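You operate a simulated robot arm through the tools that you are given. There is no shell and no other tool. Be economical: measure what you need, move in short steps, check, and stop when the job is done.

Carry out the task below with a simulated robot arm. There is one attempt and no reset: what you move stays moved.

TASK
Take the teal filter cartridge on the drainer by the tap and put it away on the top of the blue drawer table.
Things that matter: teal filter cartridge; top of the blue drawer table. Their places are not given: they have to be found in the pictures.

It is judged by the outcome, as a careful person would: the job done as asked, and still so three seconds after it is handed in. It fails if anything else is knocked over, pushed out of place, dropped, spilled or broken.

THE ROBOT
A 7-joint arm with a two-finger parallel gripper, fixed in place. Base frame: the origin is at the foot of the arm, x ahead of it, y to its left, z up. Lengths are in m, angles in degrees, forces in N, time in s.
With the tool pointing down near the work surface it reaches from about 0.3 to 0.7 m from the base axis. Its first joint turns from -66.0 to 66.0 degrees. Payload 1.57 kg.
Tool frame: the origin (TCP) lies between the finger pads and is the grasp point; the fingertips stand 0.03 m ahead of it; z points along the fingers, y is the line along which they close. The gripper opens to 0.11 m. The fingers are 0.024 m wide and 0.012 m thick; the gripper's body (0.048 by 0.112 m) begins 0.078 m behind the TCP.
Orientation is that of the tool frame in the base frame, as a unit quaternion [w, x, y, z]. With the fingers straight down and closing along the base's y, the tool's x points along the base's -x, its y along +y and its z along -z.

THE INTERFACE
- The arm moves only by the tool jog_arm. Its argument "steps" is one flat list of numbers, 7 for each row, row after row: the shift along the tool's x, y, z in units of 200 mm (1.0 is 200 mm), then the turn, a rotation vector about the tool's x, y, z in units of 90 degrees (1.0 is 90 degrees), then the closure, from 0 (fully open) to 1 (shut). In form: [dx, dy, dz, rx, ry, rz, fingers, dx, dy, dz, rx, ry, rz, fingers, ...]. A call has 1 to 10 rows; each row is the pose to reach, as a shift and turn from the pose commanded when the call began, along the tool's axes at that moment. A call with a number of a shift or a turn outside -1 to 1 is refused whole. A row lasts 0.2 s, in which the tool goes at most 0.05 m and 8.6 degrees; a call with a longer step from one row to the next is refused whole, and so is a gripper value outside its range. A pose out of reach is approached as far as the arm can. The call stops where the force on the tool passes 40 N (or 10 N more than at its start, if that is more) or the arm is blocked; 0.2 s more then pass. The fingers move at their own pace (about 0.108 m/s each) and stop on an object; they squeeze with about 23 N. The grip force told is the motor's: it shows also when the fingers shut on nothing. Time passes only in rows, and 0.2 s behind the last, so rows that repeat a pose let the fingers close. It gives the time, the measured TCP pose, the force on the tool (base axes), the opening and the grip force at its end, in the units of the frame above (readings bear some noise).
- Cameras (640 x 400 px; columns grow to the right, rows downward): "scene" is fixed at [0.1589, -0.3997, 1.381]; the picture's right is [0.78, -0.62, 0.00], its down [-0.48, -0.61, -0.63] and it looks along [0.39, 0.49, -0.77] (base axes); focal length 364 px, centre (320, 200). "wrist" rides on the gripper at [-0.036, 0, -0.08] in the tool frame; the picture's right is [0.00, -1.00, 0.00], its down [0.97, 0.00, -0.24] and it looks along [0.24, 0.00, 0.97] (tool axes); focal length 218 px, centre (320, 200).
- capture(camera): a new picture of that camera. No time passes.
- probe_pixels(camera, pixels): for up to 12 pixels [column, row] of the newest picture of that camera ("zoom" is the newest enlarged one), the place [x, y, z] in the base frame of the surface seen there, good to about 0.002 m. No time passes.
- enlarge(camera, box): a new picture of the part [left, top, right, bottom] of that camera's present view, enlarged. No time passes.
- close_job(): hands the job in; it is judged then, once.

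Work in short steps. Measure before you move; look again where a grasp or a placing could have gone wrong, and mend it. You have 60 turns and 30 pictures in all, the two below and enlarged ones among them. Open the gripper and draw the arm clear of the work before you hand the job in, unless the task says otherwise; then end with one line.

The tools are called after "Call:" as a command line: name --argument value ..., lists and objects as JSON in quotes. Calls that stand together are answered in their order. jog_arm: Moves the arm, as the interface text tells. Its arguments: {"type":"object","properties":{"steps":{"type":"array","items":{"type":"number"}}},"required":["steps"]} The other tools are called the same way: capture (camera) takes a picture; probe_pixels (camera, pixels) gives the place of the surface under pixels of a picture; enlarge (camera, box) takes an enlarged picture of a part of a camera's view; close_job () hands the job in.

At the start:

```text
clock: 0.0
ee_pos: [0.3102, -0.1572, 1.1209]
tcp_rot: [0.0, 0.0, 1.0, 0.0]
force: [-0.1, -0.3, -0.2]
opening: 0.1101
grasp_force: 0.0
```

scene: 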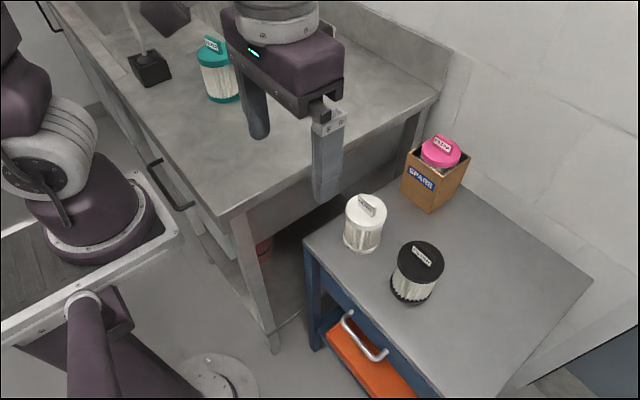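
wrist: 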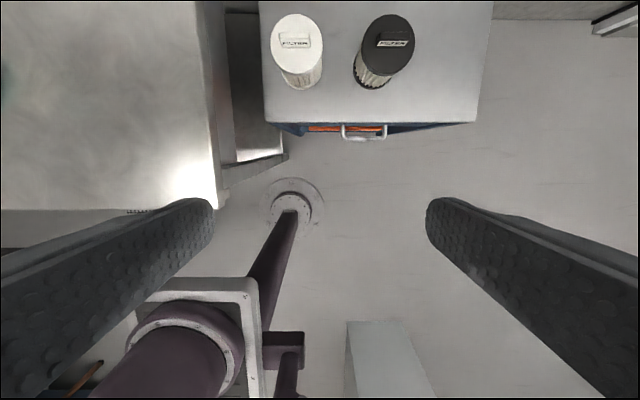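

The teal cartridge shows near (217,70), the blue drawer table at lower right with white and black cartridges on it. I enlarge both and measure them.

Call:
enlarge --camera "scene" --box '[120, 0, 280, 120]'

Call:
probe_pixels --camera "scene" --pixels '[[212, 43], [218, 53], [205, 52], [220, 85], [208, 97], [230, 102], [190, 100], [180, 60], [150, 65], [255, 120], [300, 140], [140, 40]]'

Call:
probe_pixels --camera "scene" --pixels '[[310, 240], [450, 330], [585, 280], [500, 380], [367, 205], [362, 235], [425, 250], [412, 290], [440, 150], [430, 205], [490, 250], [345, 275]]'

```text
3.33 times, centred on (200, 60) of scene
```

zoom: 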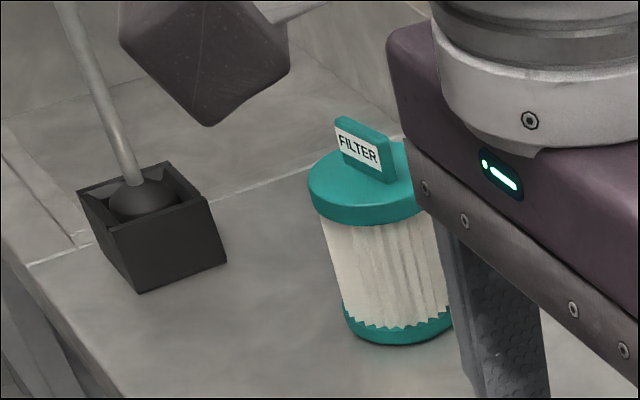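

```text
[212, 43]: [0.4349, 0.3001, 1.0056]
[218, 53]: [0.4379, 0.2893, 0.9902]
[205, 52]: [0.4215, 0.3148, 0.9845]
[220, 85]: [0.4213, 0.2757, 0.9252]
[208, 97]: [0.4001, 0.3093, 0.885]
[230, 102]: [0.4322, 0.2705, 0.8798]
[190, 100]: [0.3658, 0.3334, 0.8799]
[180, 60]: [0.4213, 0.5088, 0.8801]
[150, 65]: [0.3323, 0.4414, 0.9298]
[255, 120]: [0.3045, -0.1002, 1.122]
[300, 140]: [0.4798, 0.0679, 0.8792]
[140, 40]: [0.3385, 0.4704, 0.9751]
```

```text
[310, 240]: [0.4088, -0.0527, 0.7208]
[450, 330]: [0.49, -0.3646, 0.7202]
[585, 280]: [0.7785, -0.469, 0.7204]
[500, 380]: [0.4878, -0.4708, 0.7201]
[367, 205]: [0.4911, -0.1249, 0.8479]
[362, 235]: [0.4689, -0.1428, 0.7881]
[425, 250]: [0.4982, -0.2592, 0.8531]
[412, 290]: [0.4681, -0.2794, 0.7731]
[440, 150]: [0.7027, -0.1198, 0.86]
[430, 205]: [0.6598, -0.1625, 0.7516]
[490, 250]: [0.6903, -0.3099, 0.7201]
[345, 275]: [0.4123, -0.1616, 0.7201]
```

The teal cartridge stands around (0.44,0.29) with its lid at about z 0.985; the blue table top is z=0.72. I move left and slightly up and look from above.

Call:
jog_arm --steps '[0, 0.2, -0.1, 0, 0, 0, 0, 0, 0.4, -0.2, 0, 0, 0, 0, -0.05, 0.6, -0.25, 0, 0, 0, 0, -0.1, 0.8, -0.25, 0, 0, 0, 0, -0.15, 1.0, -0.25, 0, 0, 0, 0]'

Call:
capture --camera "wrist"

Call:
capture --camera "scene"

```text
clock: 1.2
ee_pos: [0.3398, 0.0451, 1.1716]
tcp_rot: [0.0, 0.0, 1.0, 0.0]
force: [-0.9, -0.1, 0.2]
opening: 0.1101
grasp_force: 0.1
```

```text
26 pictures are left
```

wrist: 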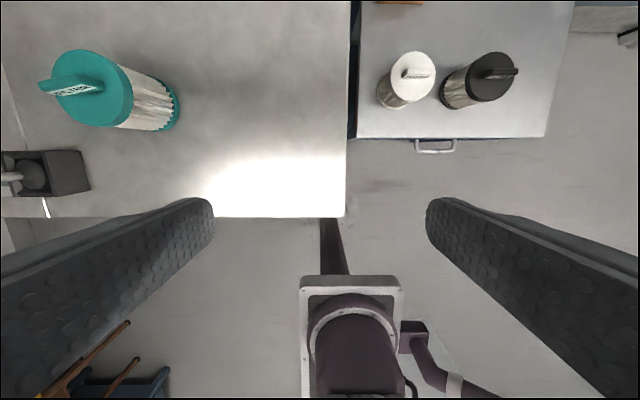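

```text
25 pictures are left
```

scene: 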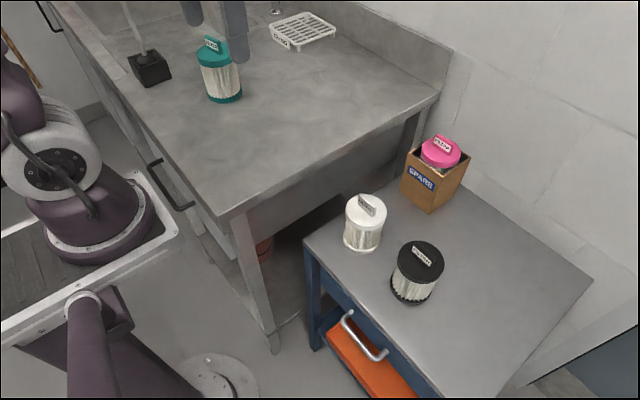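

The teal cartridge is clear in the wrist view (lid around (92,88)) and nothing else is close to it but the brush holder. I probe its lid and the table's edges.

Call:
probe_pixels --camera "wrist" --pixels '[[85, 54], [125, 100], [85, 122], [118, 68], [60, 68], [45, 87], [100, 85], [70, 78], [160, 127], [178, 100], [90, 180], [110, 60]]'

Call:
probe_pixels --camera "wrist" --pixels '[[540, 130], [568, 10], [363, 133], [400, 60], [430, 78], [478, 70], [515, 85], [490, 72]]'

Call:
enlarge --camera "scene" --box '[180, 20, 270, 110]'

```text
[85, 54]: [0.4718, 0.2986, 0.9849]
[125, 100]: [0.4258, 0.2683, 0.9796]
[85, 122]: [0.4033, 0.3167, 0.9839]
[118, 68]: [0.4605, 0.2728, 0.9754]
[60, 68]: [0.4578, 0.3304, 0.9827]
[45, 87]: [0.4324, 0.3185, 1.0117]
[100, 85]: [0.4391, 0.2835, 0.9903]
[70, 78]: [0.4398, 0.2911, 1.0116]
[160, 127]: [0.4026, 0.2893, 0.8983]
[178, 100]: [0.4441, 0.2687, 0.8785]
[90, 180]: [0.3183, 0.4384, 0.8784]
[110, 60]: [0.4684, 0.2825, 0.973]
```

```text
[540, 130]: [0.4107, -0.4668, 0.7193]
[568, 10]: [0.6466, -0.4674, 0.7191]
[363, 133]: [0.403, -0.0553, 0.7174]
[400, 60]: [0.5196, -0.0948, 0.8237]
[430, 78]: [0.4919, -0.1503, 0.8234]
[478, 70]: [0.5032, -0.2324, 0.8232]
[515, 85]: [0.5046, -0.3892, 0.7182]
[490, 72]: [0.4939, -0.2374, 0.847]
```

```text
4.44 times, centred on (225, 65) of scene
```

zoom: 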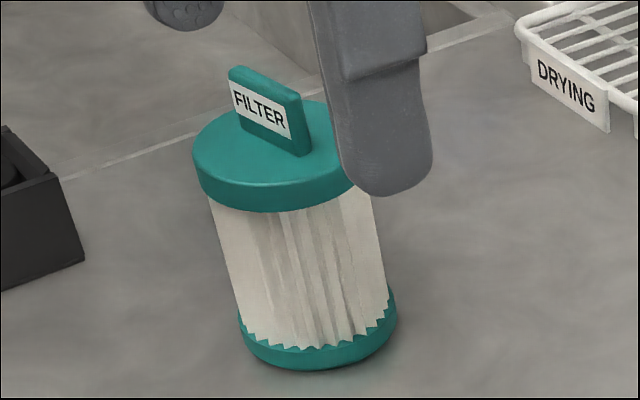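

Lid rim points give a centre near (0.437,0.301), radius about 0.036, lid top z 0.985 and tab top 1.012. I move above it in two hops and look down.

Call:
jog_arm --steps '[-0.1, 0.2, 0, 0, 0, 0, 0, -0.2, 0.4, 0, 0, 0, 0, 0, -0.3, 0.6, 0, 0, 0, 0, 0, -0.4, 0.8, 0, 0, 0, 0, 0, -0.485, 1.0, 0, 0, 0, 0, 0]'

Call:
jog_arm --steps '[0, 0.14, 0, 0, 0, 0, 0, 0, 0.28, 0, 0, 0, 0, 0, 0, 0.28, 0.2, 0, 0, 0, 0, 0, 0.28, 0.2, 0, 0, 0, 0]'

Call:
capture --camera "wrist"

```text
clock: 2.4
ee_pos: [0.4367, 0.2449, 1.1697]
tcp_rot: [0.0, -0.001, 1.0, 0.0]
force: [0.0, -0.2, -0.6]
opening: 0.1099
grasp_force: 0.1
```

```text
clock: 3.4
ee_pos: [0.4367, 0.3001, 1.1307]
tcp_rot: [0.0, -0.001, 1.0, 0.0]
force: [-0.3, 0.7, 0.3]
opening: 0.1102
grasp_force: 0.0
```

```text
23 pictures are left
```

wrist: 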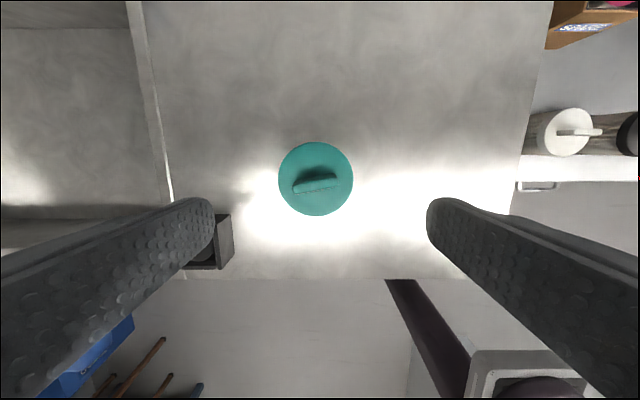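

I check the rim in this view for the exact centre, and check the brush handle's clearance.

Call:
probe_pixels --camera "wrist" --pixels '[[281, 180], [350, 180], [316, 145], [316, 213], [296, 187], [336, 180], [231, 218], [228, 262]]'

Call:
capture --camera "scene"

```text
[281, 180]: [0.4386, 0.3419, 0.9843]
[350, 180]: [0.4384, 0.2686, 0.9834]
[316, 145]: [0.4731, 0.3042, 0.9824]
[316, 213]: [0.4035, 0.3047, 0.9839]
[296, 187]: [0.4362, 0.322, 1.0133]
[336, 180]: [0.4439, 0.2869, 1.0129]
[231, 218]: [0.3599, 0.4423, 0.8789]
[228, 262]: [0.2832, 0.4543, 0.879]
```

```text
22 pictures are left
```

scene: 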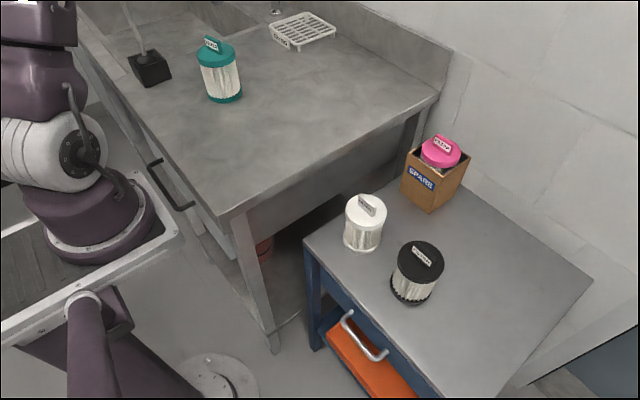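

Centre is (0.438,0.305). I check the brush stick's lean before descending.

Call:
probe_pixels --camera "scene" --pixels '[[139, 42], [132, 22], [125, 6], [123, 2]]'

```text
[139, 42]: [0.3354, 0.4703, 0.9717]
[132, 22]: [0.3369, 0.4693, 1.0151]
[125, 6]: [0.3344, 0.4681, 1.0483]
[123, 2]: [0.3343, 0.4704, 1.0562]
```

The stick is vertical at (0.335,0.470), well clear. I descend over the lid to TCP z≈0.977 with open fingers.

Call:
jog_arm --steps '[-0.007, 0.024, 0.15, 0, 0, 0, 0, -0.007, 0.024, 0.35, 0, 0, 0, 0, -0.007, 0.024, 0.5, 0, 0, 0, 0, -0.007, 0.024, 0.62, 0, 0, 0, 0, -0.007, 0.024, 0.7, 0, 0, 0, 0, -0.007, 0.024, 0.765, 0, 0, 0, 0, -0.007, 0.024, 0.765, 0, 0, 0, 0]'

Call:
capture --camera "wrist"

```text
clock: 5.0
ee_pos: [0.4391, 0.3064, 0.9771]
tcp_rot: [0.001, 0.001, 1.0, 0.0]
force: [0.1, 0.3, 0.3]
opening: 0.1099
grasp_force: 0.2
```

```text
21 pictures are left
```

wrist: 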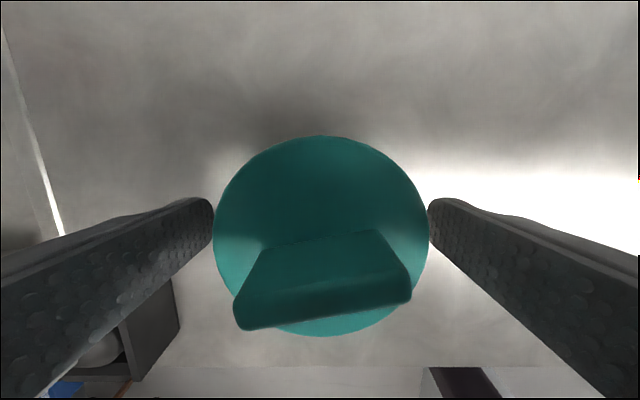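

The lid is centred between the fingers with no contact. I close on it, then lift a little.

Call:
jog_arm --steps '[0, 0, 0, 0, 0, 0, 0.2, 0, 0, 0, 0, 0, 0, 0.5, 0, 0, 0, 0, 0, 0, 1, 0, 0, 0, 0, 0, 0, 1, 0, 0, 0, 0, 0, 0, 1]'

Call:
jog_arm --steps '[0, 0, -0.05, 0, 0, 0, 1, 0, 0, -0.12, 0, 0, 0, 1, 0, 0, -0.2, 0, 0, 0, 1, 0, 0, -0.2, 0, 0, 0, 1]'

Call:
capture --camera "scene"

Call:
capture --camera "wrist"

```text
clock: 6.2
ee_pos: [0.4391, 0.3055, 0.9772]
tcp_rot: [0.0, 0.0, 1.0, 0.0]
force: [-0.6, -1.1, -0.5]
opening: 0.0778
grasp_force: 23.3
```

```text
clock: 7.2
ee_pos: [0.4376, 0.3054, 1.0181]
tcp_rot: [0.0, 0.0, 1.0, 0.0]
force: [0.0, -0.6, -2.3]
opening: 0.0779
grasp_force: 23.2
```

```text
20 pictures are left
```

scene: 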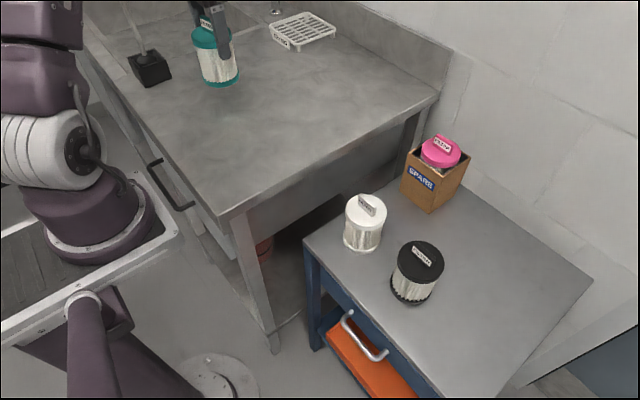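

```text
19 pictures are left
```

wrist: 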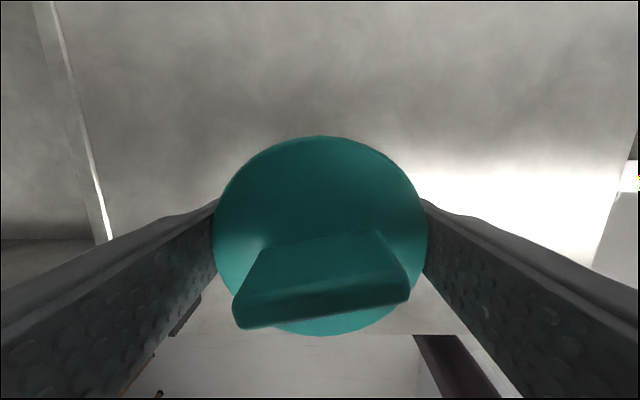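

Held firmly (opening 0.078, 2 N of weight), upright. I raise it and carry it to the right, over to the table.

Call:
jog_arm --steps '[0, 0, -0.15, 0, 0, 0, 1, 0, 0, -0.3, 0, 0, 0, 1, 0, 0, -0.45, 0, 0, 0, 1, 0, -0.1, -0.5, 0, 0, 0, 1, 0, -0.25, -0.5, 0, 0, 0, 1, 0, -0.4, -0.5, 0, 0, 0, 1, 0, -0.55, -0.5, 0, 0, 0, 1, 0, -0.7, -0.5, 0, 0, 0, 1, 0, -0.85, -0.5, 0, 0, 0, 1, 0, -1.0, -0.5, 0, 0, 0, 1]'

Call:
jog_arm --steps '[0, -0.15, 0, 0, 0, 0, 1, 0, -0.3, 0, 0, 0, 0, 1, 0, -0.45, 0, 0, 0, 0, 1, 0, -0.6, 0, 0, 0, 0, 1, 0, -0.75, 0, 0, 0, 0, 1, 0, -0.9, 0, 0, 0, 0, 1, 0, -1.0, 0, 0, 0, 0, 1]'

Call:
jog_arm --steps '[-0.05, -0.15, 0, 0, 0, 0, 1, -0.1, -0.3, 0, 0, 0, 0, 1, -0.15, -0.45, 0, 0, 0, 0, 1, -0.2, -0.6, 0, 0, 0, 0, 1, -0.25, -0.75, 0, 0, 0, 0, 1, -0.3, -0.9, 0, 0, 0, 0, 1, -0.35, -1.0, 0, 0, 0, 0, 1, -0.35, -1.0, 0, 0, 0, 0, 1]'

Call:
jog_arm --steps '[-0.08, -0.15, 0, 0, 0, 0, 1, -0.15, -0.3, 0, 0, 0, 0, 1, -0.2, -0.4, 0, 0, 0, 0, 1, -0.235, -0.475, 0, 0, 0, 0, 1, -0.235, -0.475, 0, 0, 0, 0, 1]'

Call:
capture --camera "scene"

Call:
capture --camera "wrist"

```text
clock: 9.4
ee_pos: [0.4391, 0.1052, 1.1184]
tcp_rot: [0.0, 0.0, 1.0, 0.0]
force: [0.4, -0.3, -1.8]
opening: 0.0778
grasp_force: 23.1
```

```text
clock: 11.0
ee_pos: [0.4397, -0.0945, 1.117]
tcp_rot: [-0.001, 0.0, 1.0, 0.0]
force: [0.5, -1.2, -2.5]
opening: 0.0779
grasp_force: 23.2
```

```text
clock: 12.8
ee_pos: [0.5088, -0.2963, 1.1179]
tcp_rot: [0.001, 0.0, 1.0, -0.001]
force: [0.2, 0.7, -1.2]
opening: 0.0776
grasp_force: 23.3
```

```text
clock: 14.0
ee_pos: [0.5179, -0.3504, 1.1138]
tcp_rot: [0.0, 0.0, 1.0, 0.0]
force: [0.0, -0.6, -1.8]
opening: 0.0775
grasp_force: 22.8
out of reach, approached as far as the arm can: row 2, 3, 4, 5
```

```text
18 pictures are left
```

scene: 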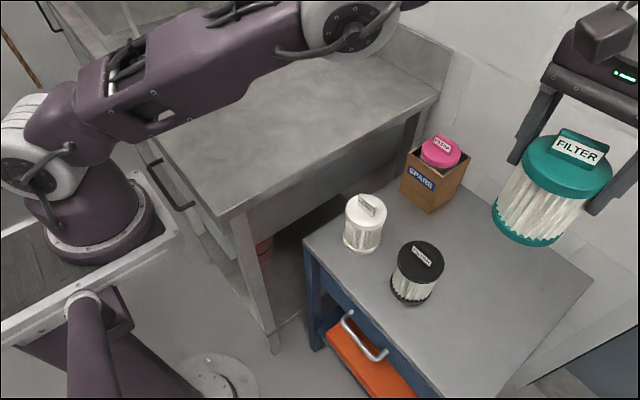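

```text
17 pictures are left
```

wrist: 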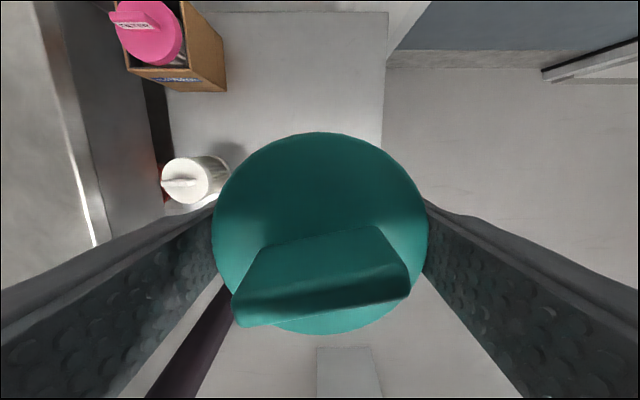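

At z 1.11 the arm runs out of reach at (0.518,-0.350). I lower by 0.1 m (bottom still above the black cartridge) and see which pose results.

Call:
jog_arm --steps '[0, 0, 0.1, 0, 0, 0, 1, 0, 0, 0.2, 0, 0, 0, 1, 0, 0, 0.3, 0, 0, 0, 1, 0, 0, 0.4, 0, 0, 0, 1, 0, 0, 0.5, 0, 0, 0, 1, 0, 0, 0.5, 0, 0, 0, 1]'

```text
clock: 15.4
ee_pos: [0.519, -0.351, 1.0145]
tcp_rot: [0.0, 0.0, 1.0, 0.0]
force: [-0.2, -0.8, -1.7]
opening: 0.0776
grasp_force: 23.7
```

The command base is the reached pose. I now shift out to (0.553,-0.388) at this height.

Call:
jog_arm --steps '[-0.08, -0.09, 0, 0, 0, 0, 1, -0.17, -0.185, 0, 0, 0, 0, 1, -0.17, -0.185, 0, 0, 0, 0, 1]'

Call:
capture --camera "scene"

```text
clock: 16.2
ee_pos: [0.539, -0.3795, 1.0151]
tcp_rot: [-0.001, 0.0, 1.0, -0.001]
force: [-0.8, -0.3, -1.3]
opening: 0.0774
grasp_force: 23.0
out of reach, approached as far as the arm can: row 2, 3
```

```text
16 pictures are left
```

scene: 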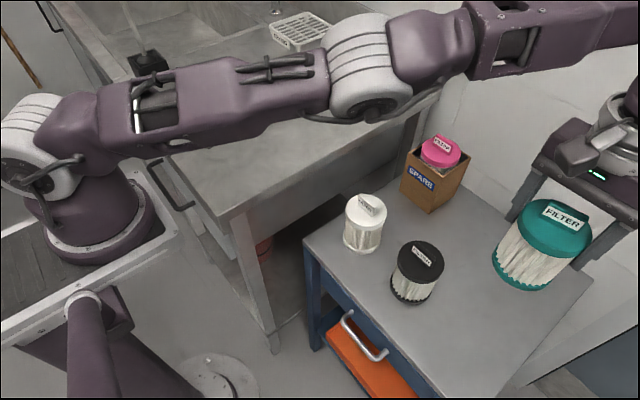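

(0.539,-0.380) is a good spot: about 0.05 m from the black cartridge and the table edge. I lower straight down to just above the table.

Call:
jog_arm --steps '[0, 0, 0.15, 0, 0, 0, 1, 0, 0, 0.3, 0, 0, 0, 1, 0, 0, 0.45, 0, 0, 0, 1, 0, 0, 0.6, 0, 0, 0, 1, 0, 0, 0.75, 0, 0, 0, 1, 0, 0, 0.85, 0, 0, 0, 1, 0, 0, 0.92, 0, 0, 0, 1, 0, 0, 0.92, 0, 0, 0, 1]'

Call:
capture --camera "scene"

Call:
capture --camera "wrist"

```text
clock: 18.0
ee_pos: [0.5414, -0.3793, 0.8292]
tcp_rot: [-0.001, 0.0, 1.0, 0.0]
force: [0.0, -0.4, -1.4]
opening: 0.0777
grasp_force: 23.1
out of reach, approached as far as the arm can: row 1
```

```text
15 pictures are left
```

scene: 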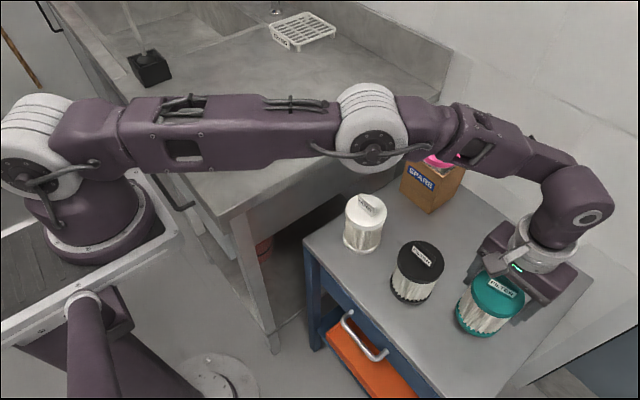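

```text
14 pictures are left
```

wrist: 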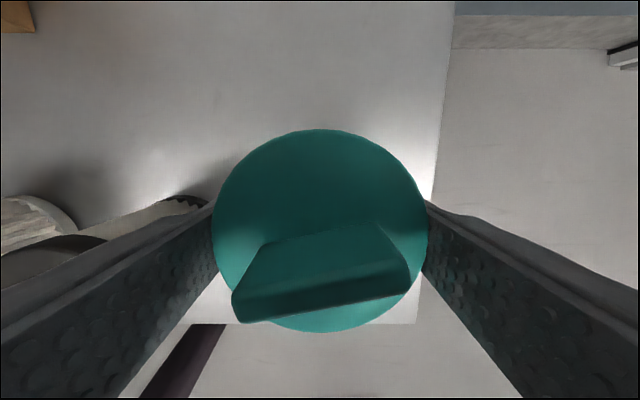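

It hangs about 1 cm over the table and nothing is touched. I lower in small steps until contact shows.

Call:
jog_arm --steps '[0, 0, 0.02, 0, 0, 0, 1, 0, 0, 0.035, 0, 0, 0, 1, 0, 0, 0.05, 0, 0, 0, 1, 0, 0, 0.056, 0, 0, 0, 1, 0, 0, 0.056, 0, 0, 0, 1]'

```text
clock: 19.2
ee_pos: [0.5395, -0.3799, 0.8175]
tcp_rot: [-0.001, 0.0, 1.0, 0.0]
force: [0.1, 0.3, -1.9]
opening: 0.0776
grasp_force: 23.1
```

Call:
jog_arm --steps '[0, 0, 0.005, 0, 0, 0, 1, 0, 0, 0.01, 0, 0, 0, 1, 0, 0, 0.01, 0, 0, 0, 1]'

```text
clock: 20.0
ee_pos: [0.5398, -0.3793, 0.8172]
tcp_rot: [0.0, 0.0, 1.0, 0.0]
force: [-2.0, 1.8, 11.2]
opening: 0.0774
grasp_force: 22.4
```

Contact is felt (+11 N), so the cartridge stands on the table. I ease up a millimetre, open, and rise straight up.

Call:
jog_arm --steps '[0, 0, -0.005, 0, 0, 0, 1, 0, 0, -0.005, 0, 0, 0, 0.2, 0, 0, -0.005, 0, 0, 0, 0, 0, 0, -0.005, 0, 0, 0, 0, 0, 0, -0.005, 0, 0, 0, 0]'

Call:
capture --camera "wrist"

```text
clock: 21.2
ee_pos: [0.5397, -0.3792, 0.8174]
tcp_rot: [-0.001, -0.001, 1.0, 0.0]
force: [0.0, 0.1, 0.9]
opening: 0.11
grasp_force: 0.0
```

```text
13 pictures are left
```

wrist: 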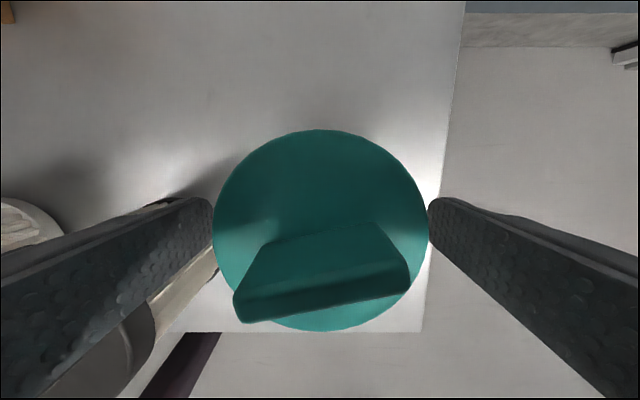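

The fingers are open and clear on both sides; I rise straight up, drawing slightly inward only once above.

Call:
jog_arm --steps '[0, 0, -0.1, 0, 0, 0, 0, 0, 0, -0.25, 0, 0, 0, 0, 0, 0, -0.4, 0, 0, 0, 0, 0, 0, -0.55, 0, 0, 0, 0, 0, 0, -0.7, 0, 0, 0, 0, 0.1, 0.02, -0.85, 0, 0, 0, 0, 0.25, 0.05, -1.0, 0, 0, 0, 0, 0.4, 0.1, -1.0, 0, 0, 0, 0]'

Call:
jog_arm --steps '[0, 0, -0.2, 0, 0, 0, 0, 0.15, 0.1, -0.35, 0, 0, 0, 0, 0.3, 0.2, -0.4, 0, 0, 0, 0, 0.45, 0.3, -0.5, 0, 0, 0, 0]'

Call:
capture --camera "scene"

```text
clock: 23.0
ee_pos: [0.4593, -0.3585, 1.0183]
tcp_rot: [-0.001, 0.0, 1.0, 0.0]
force: [1.1, -0.4, 0.0]
opening: 0.1102
grasp_force: 0.0
```

```text
clock: 24.0
ee_pos: [0.3681, -0.2987, 1.1188]
tcp_rot: [0.0, -0.001, 1.0, 0.001]
force: [-0.3, -0.4, -0.2]
opening: 0.1099
grasp_force: 0.1
```

```text
12 pictures are left
```

scene: 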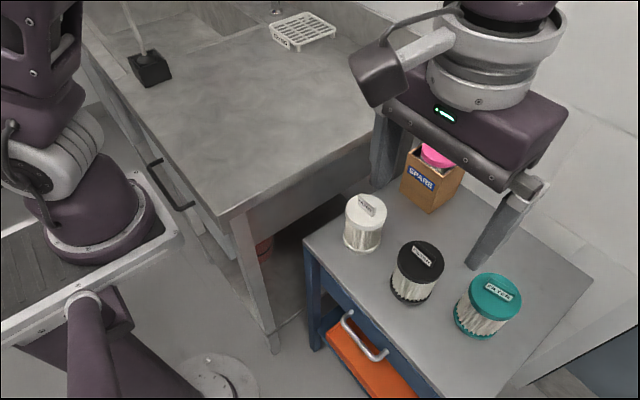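

The teal cartridge stands upright on the blue table, everything else is where it was, and the arm is clear with the gripper open. I hand it in.

Call:
close_job

```text
The job is handed in.
```

The teal filter cartridge is standing upright on top of the blue drawer table, about 5 cm from the black cartridge, and nothing else was moved.
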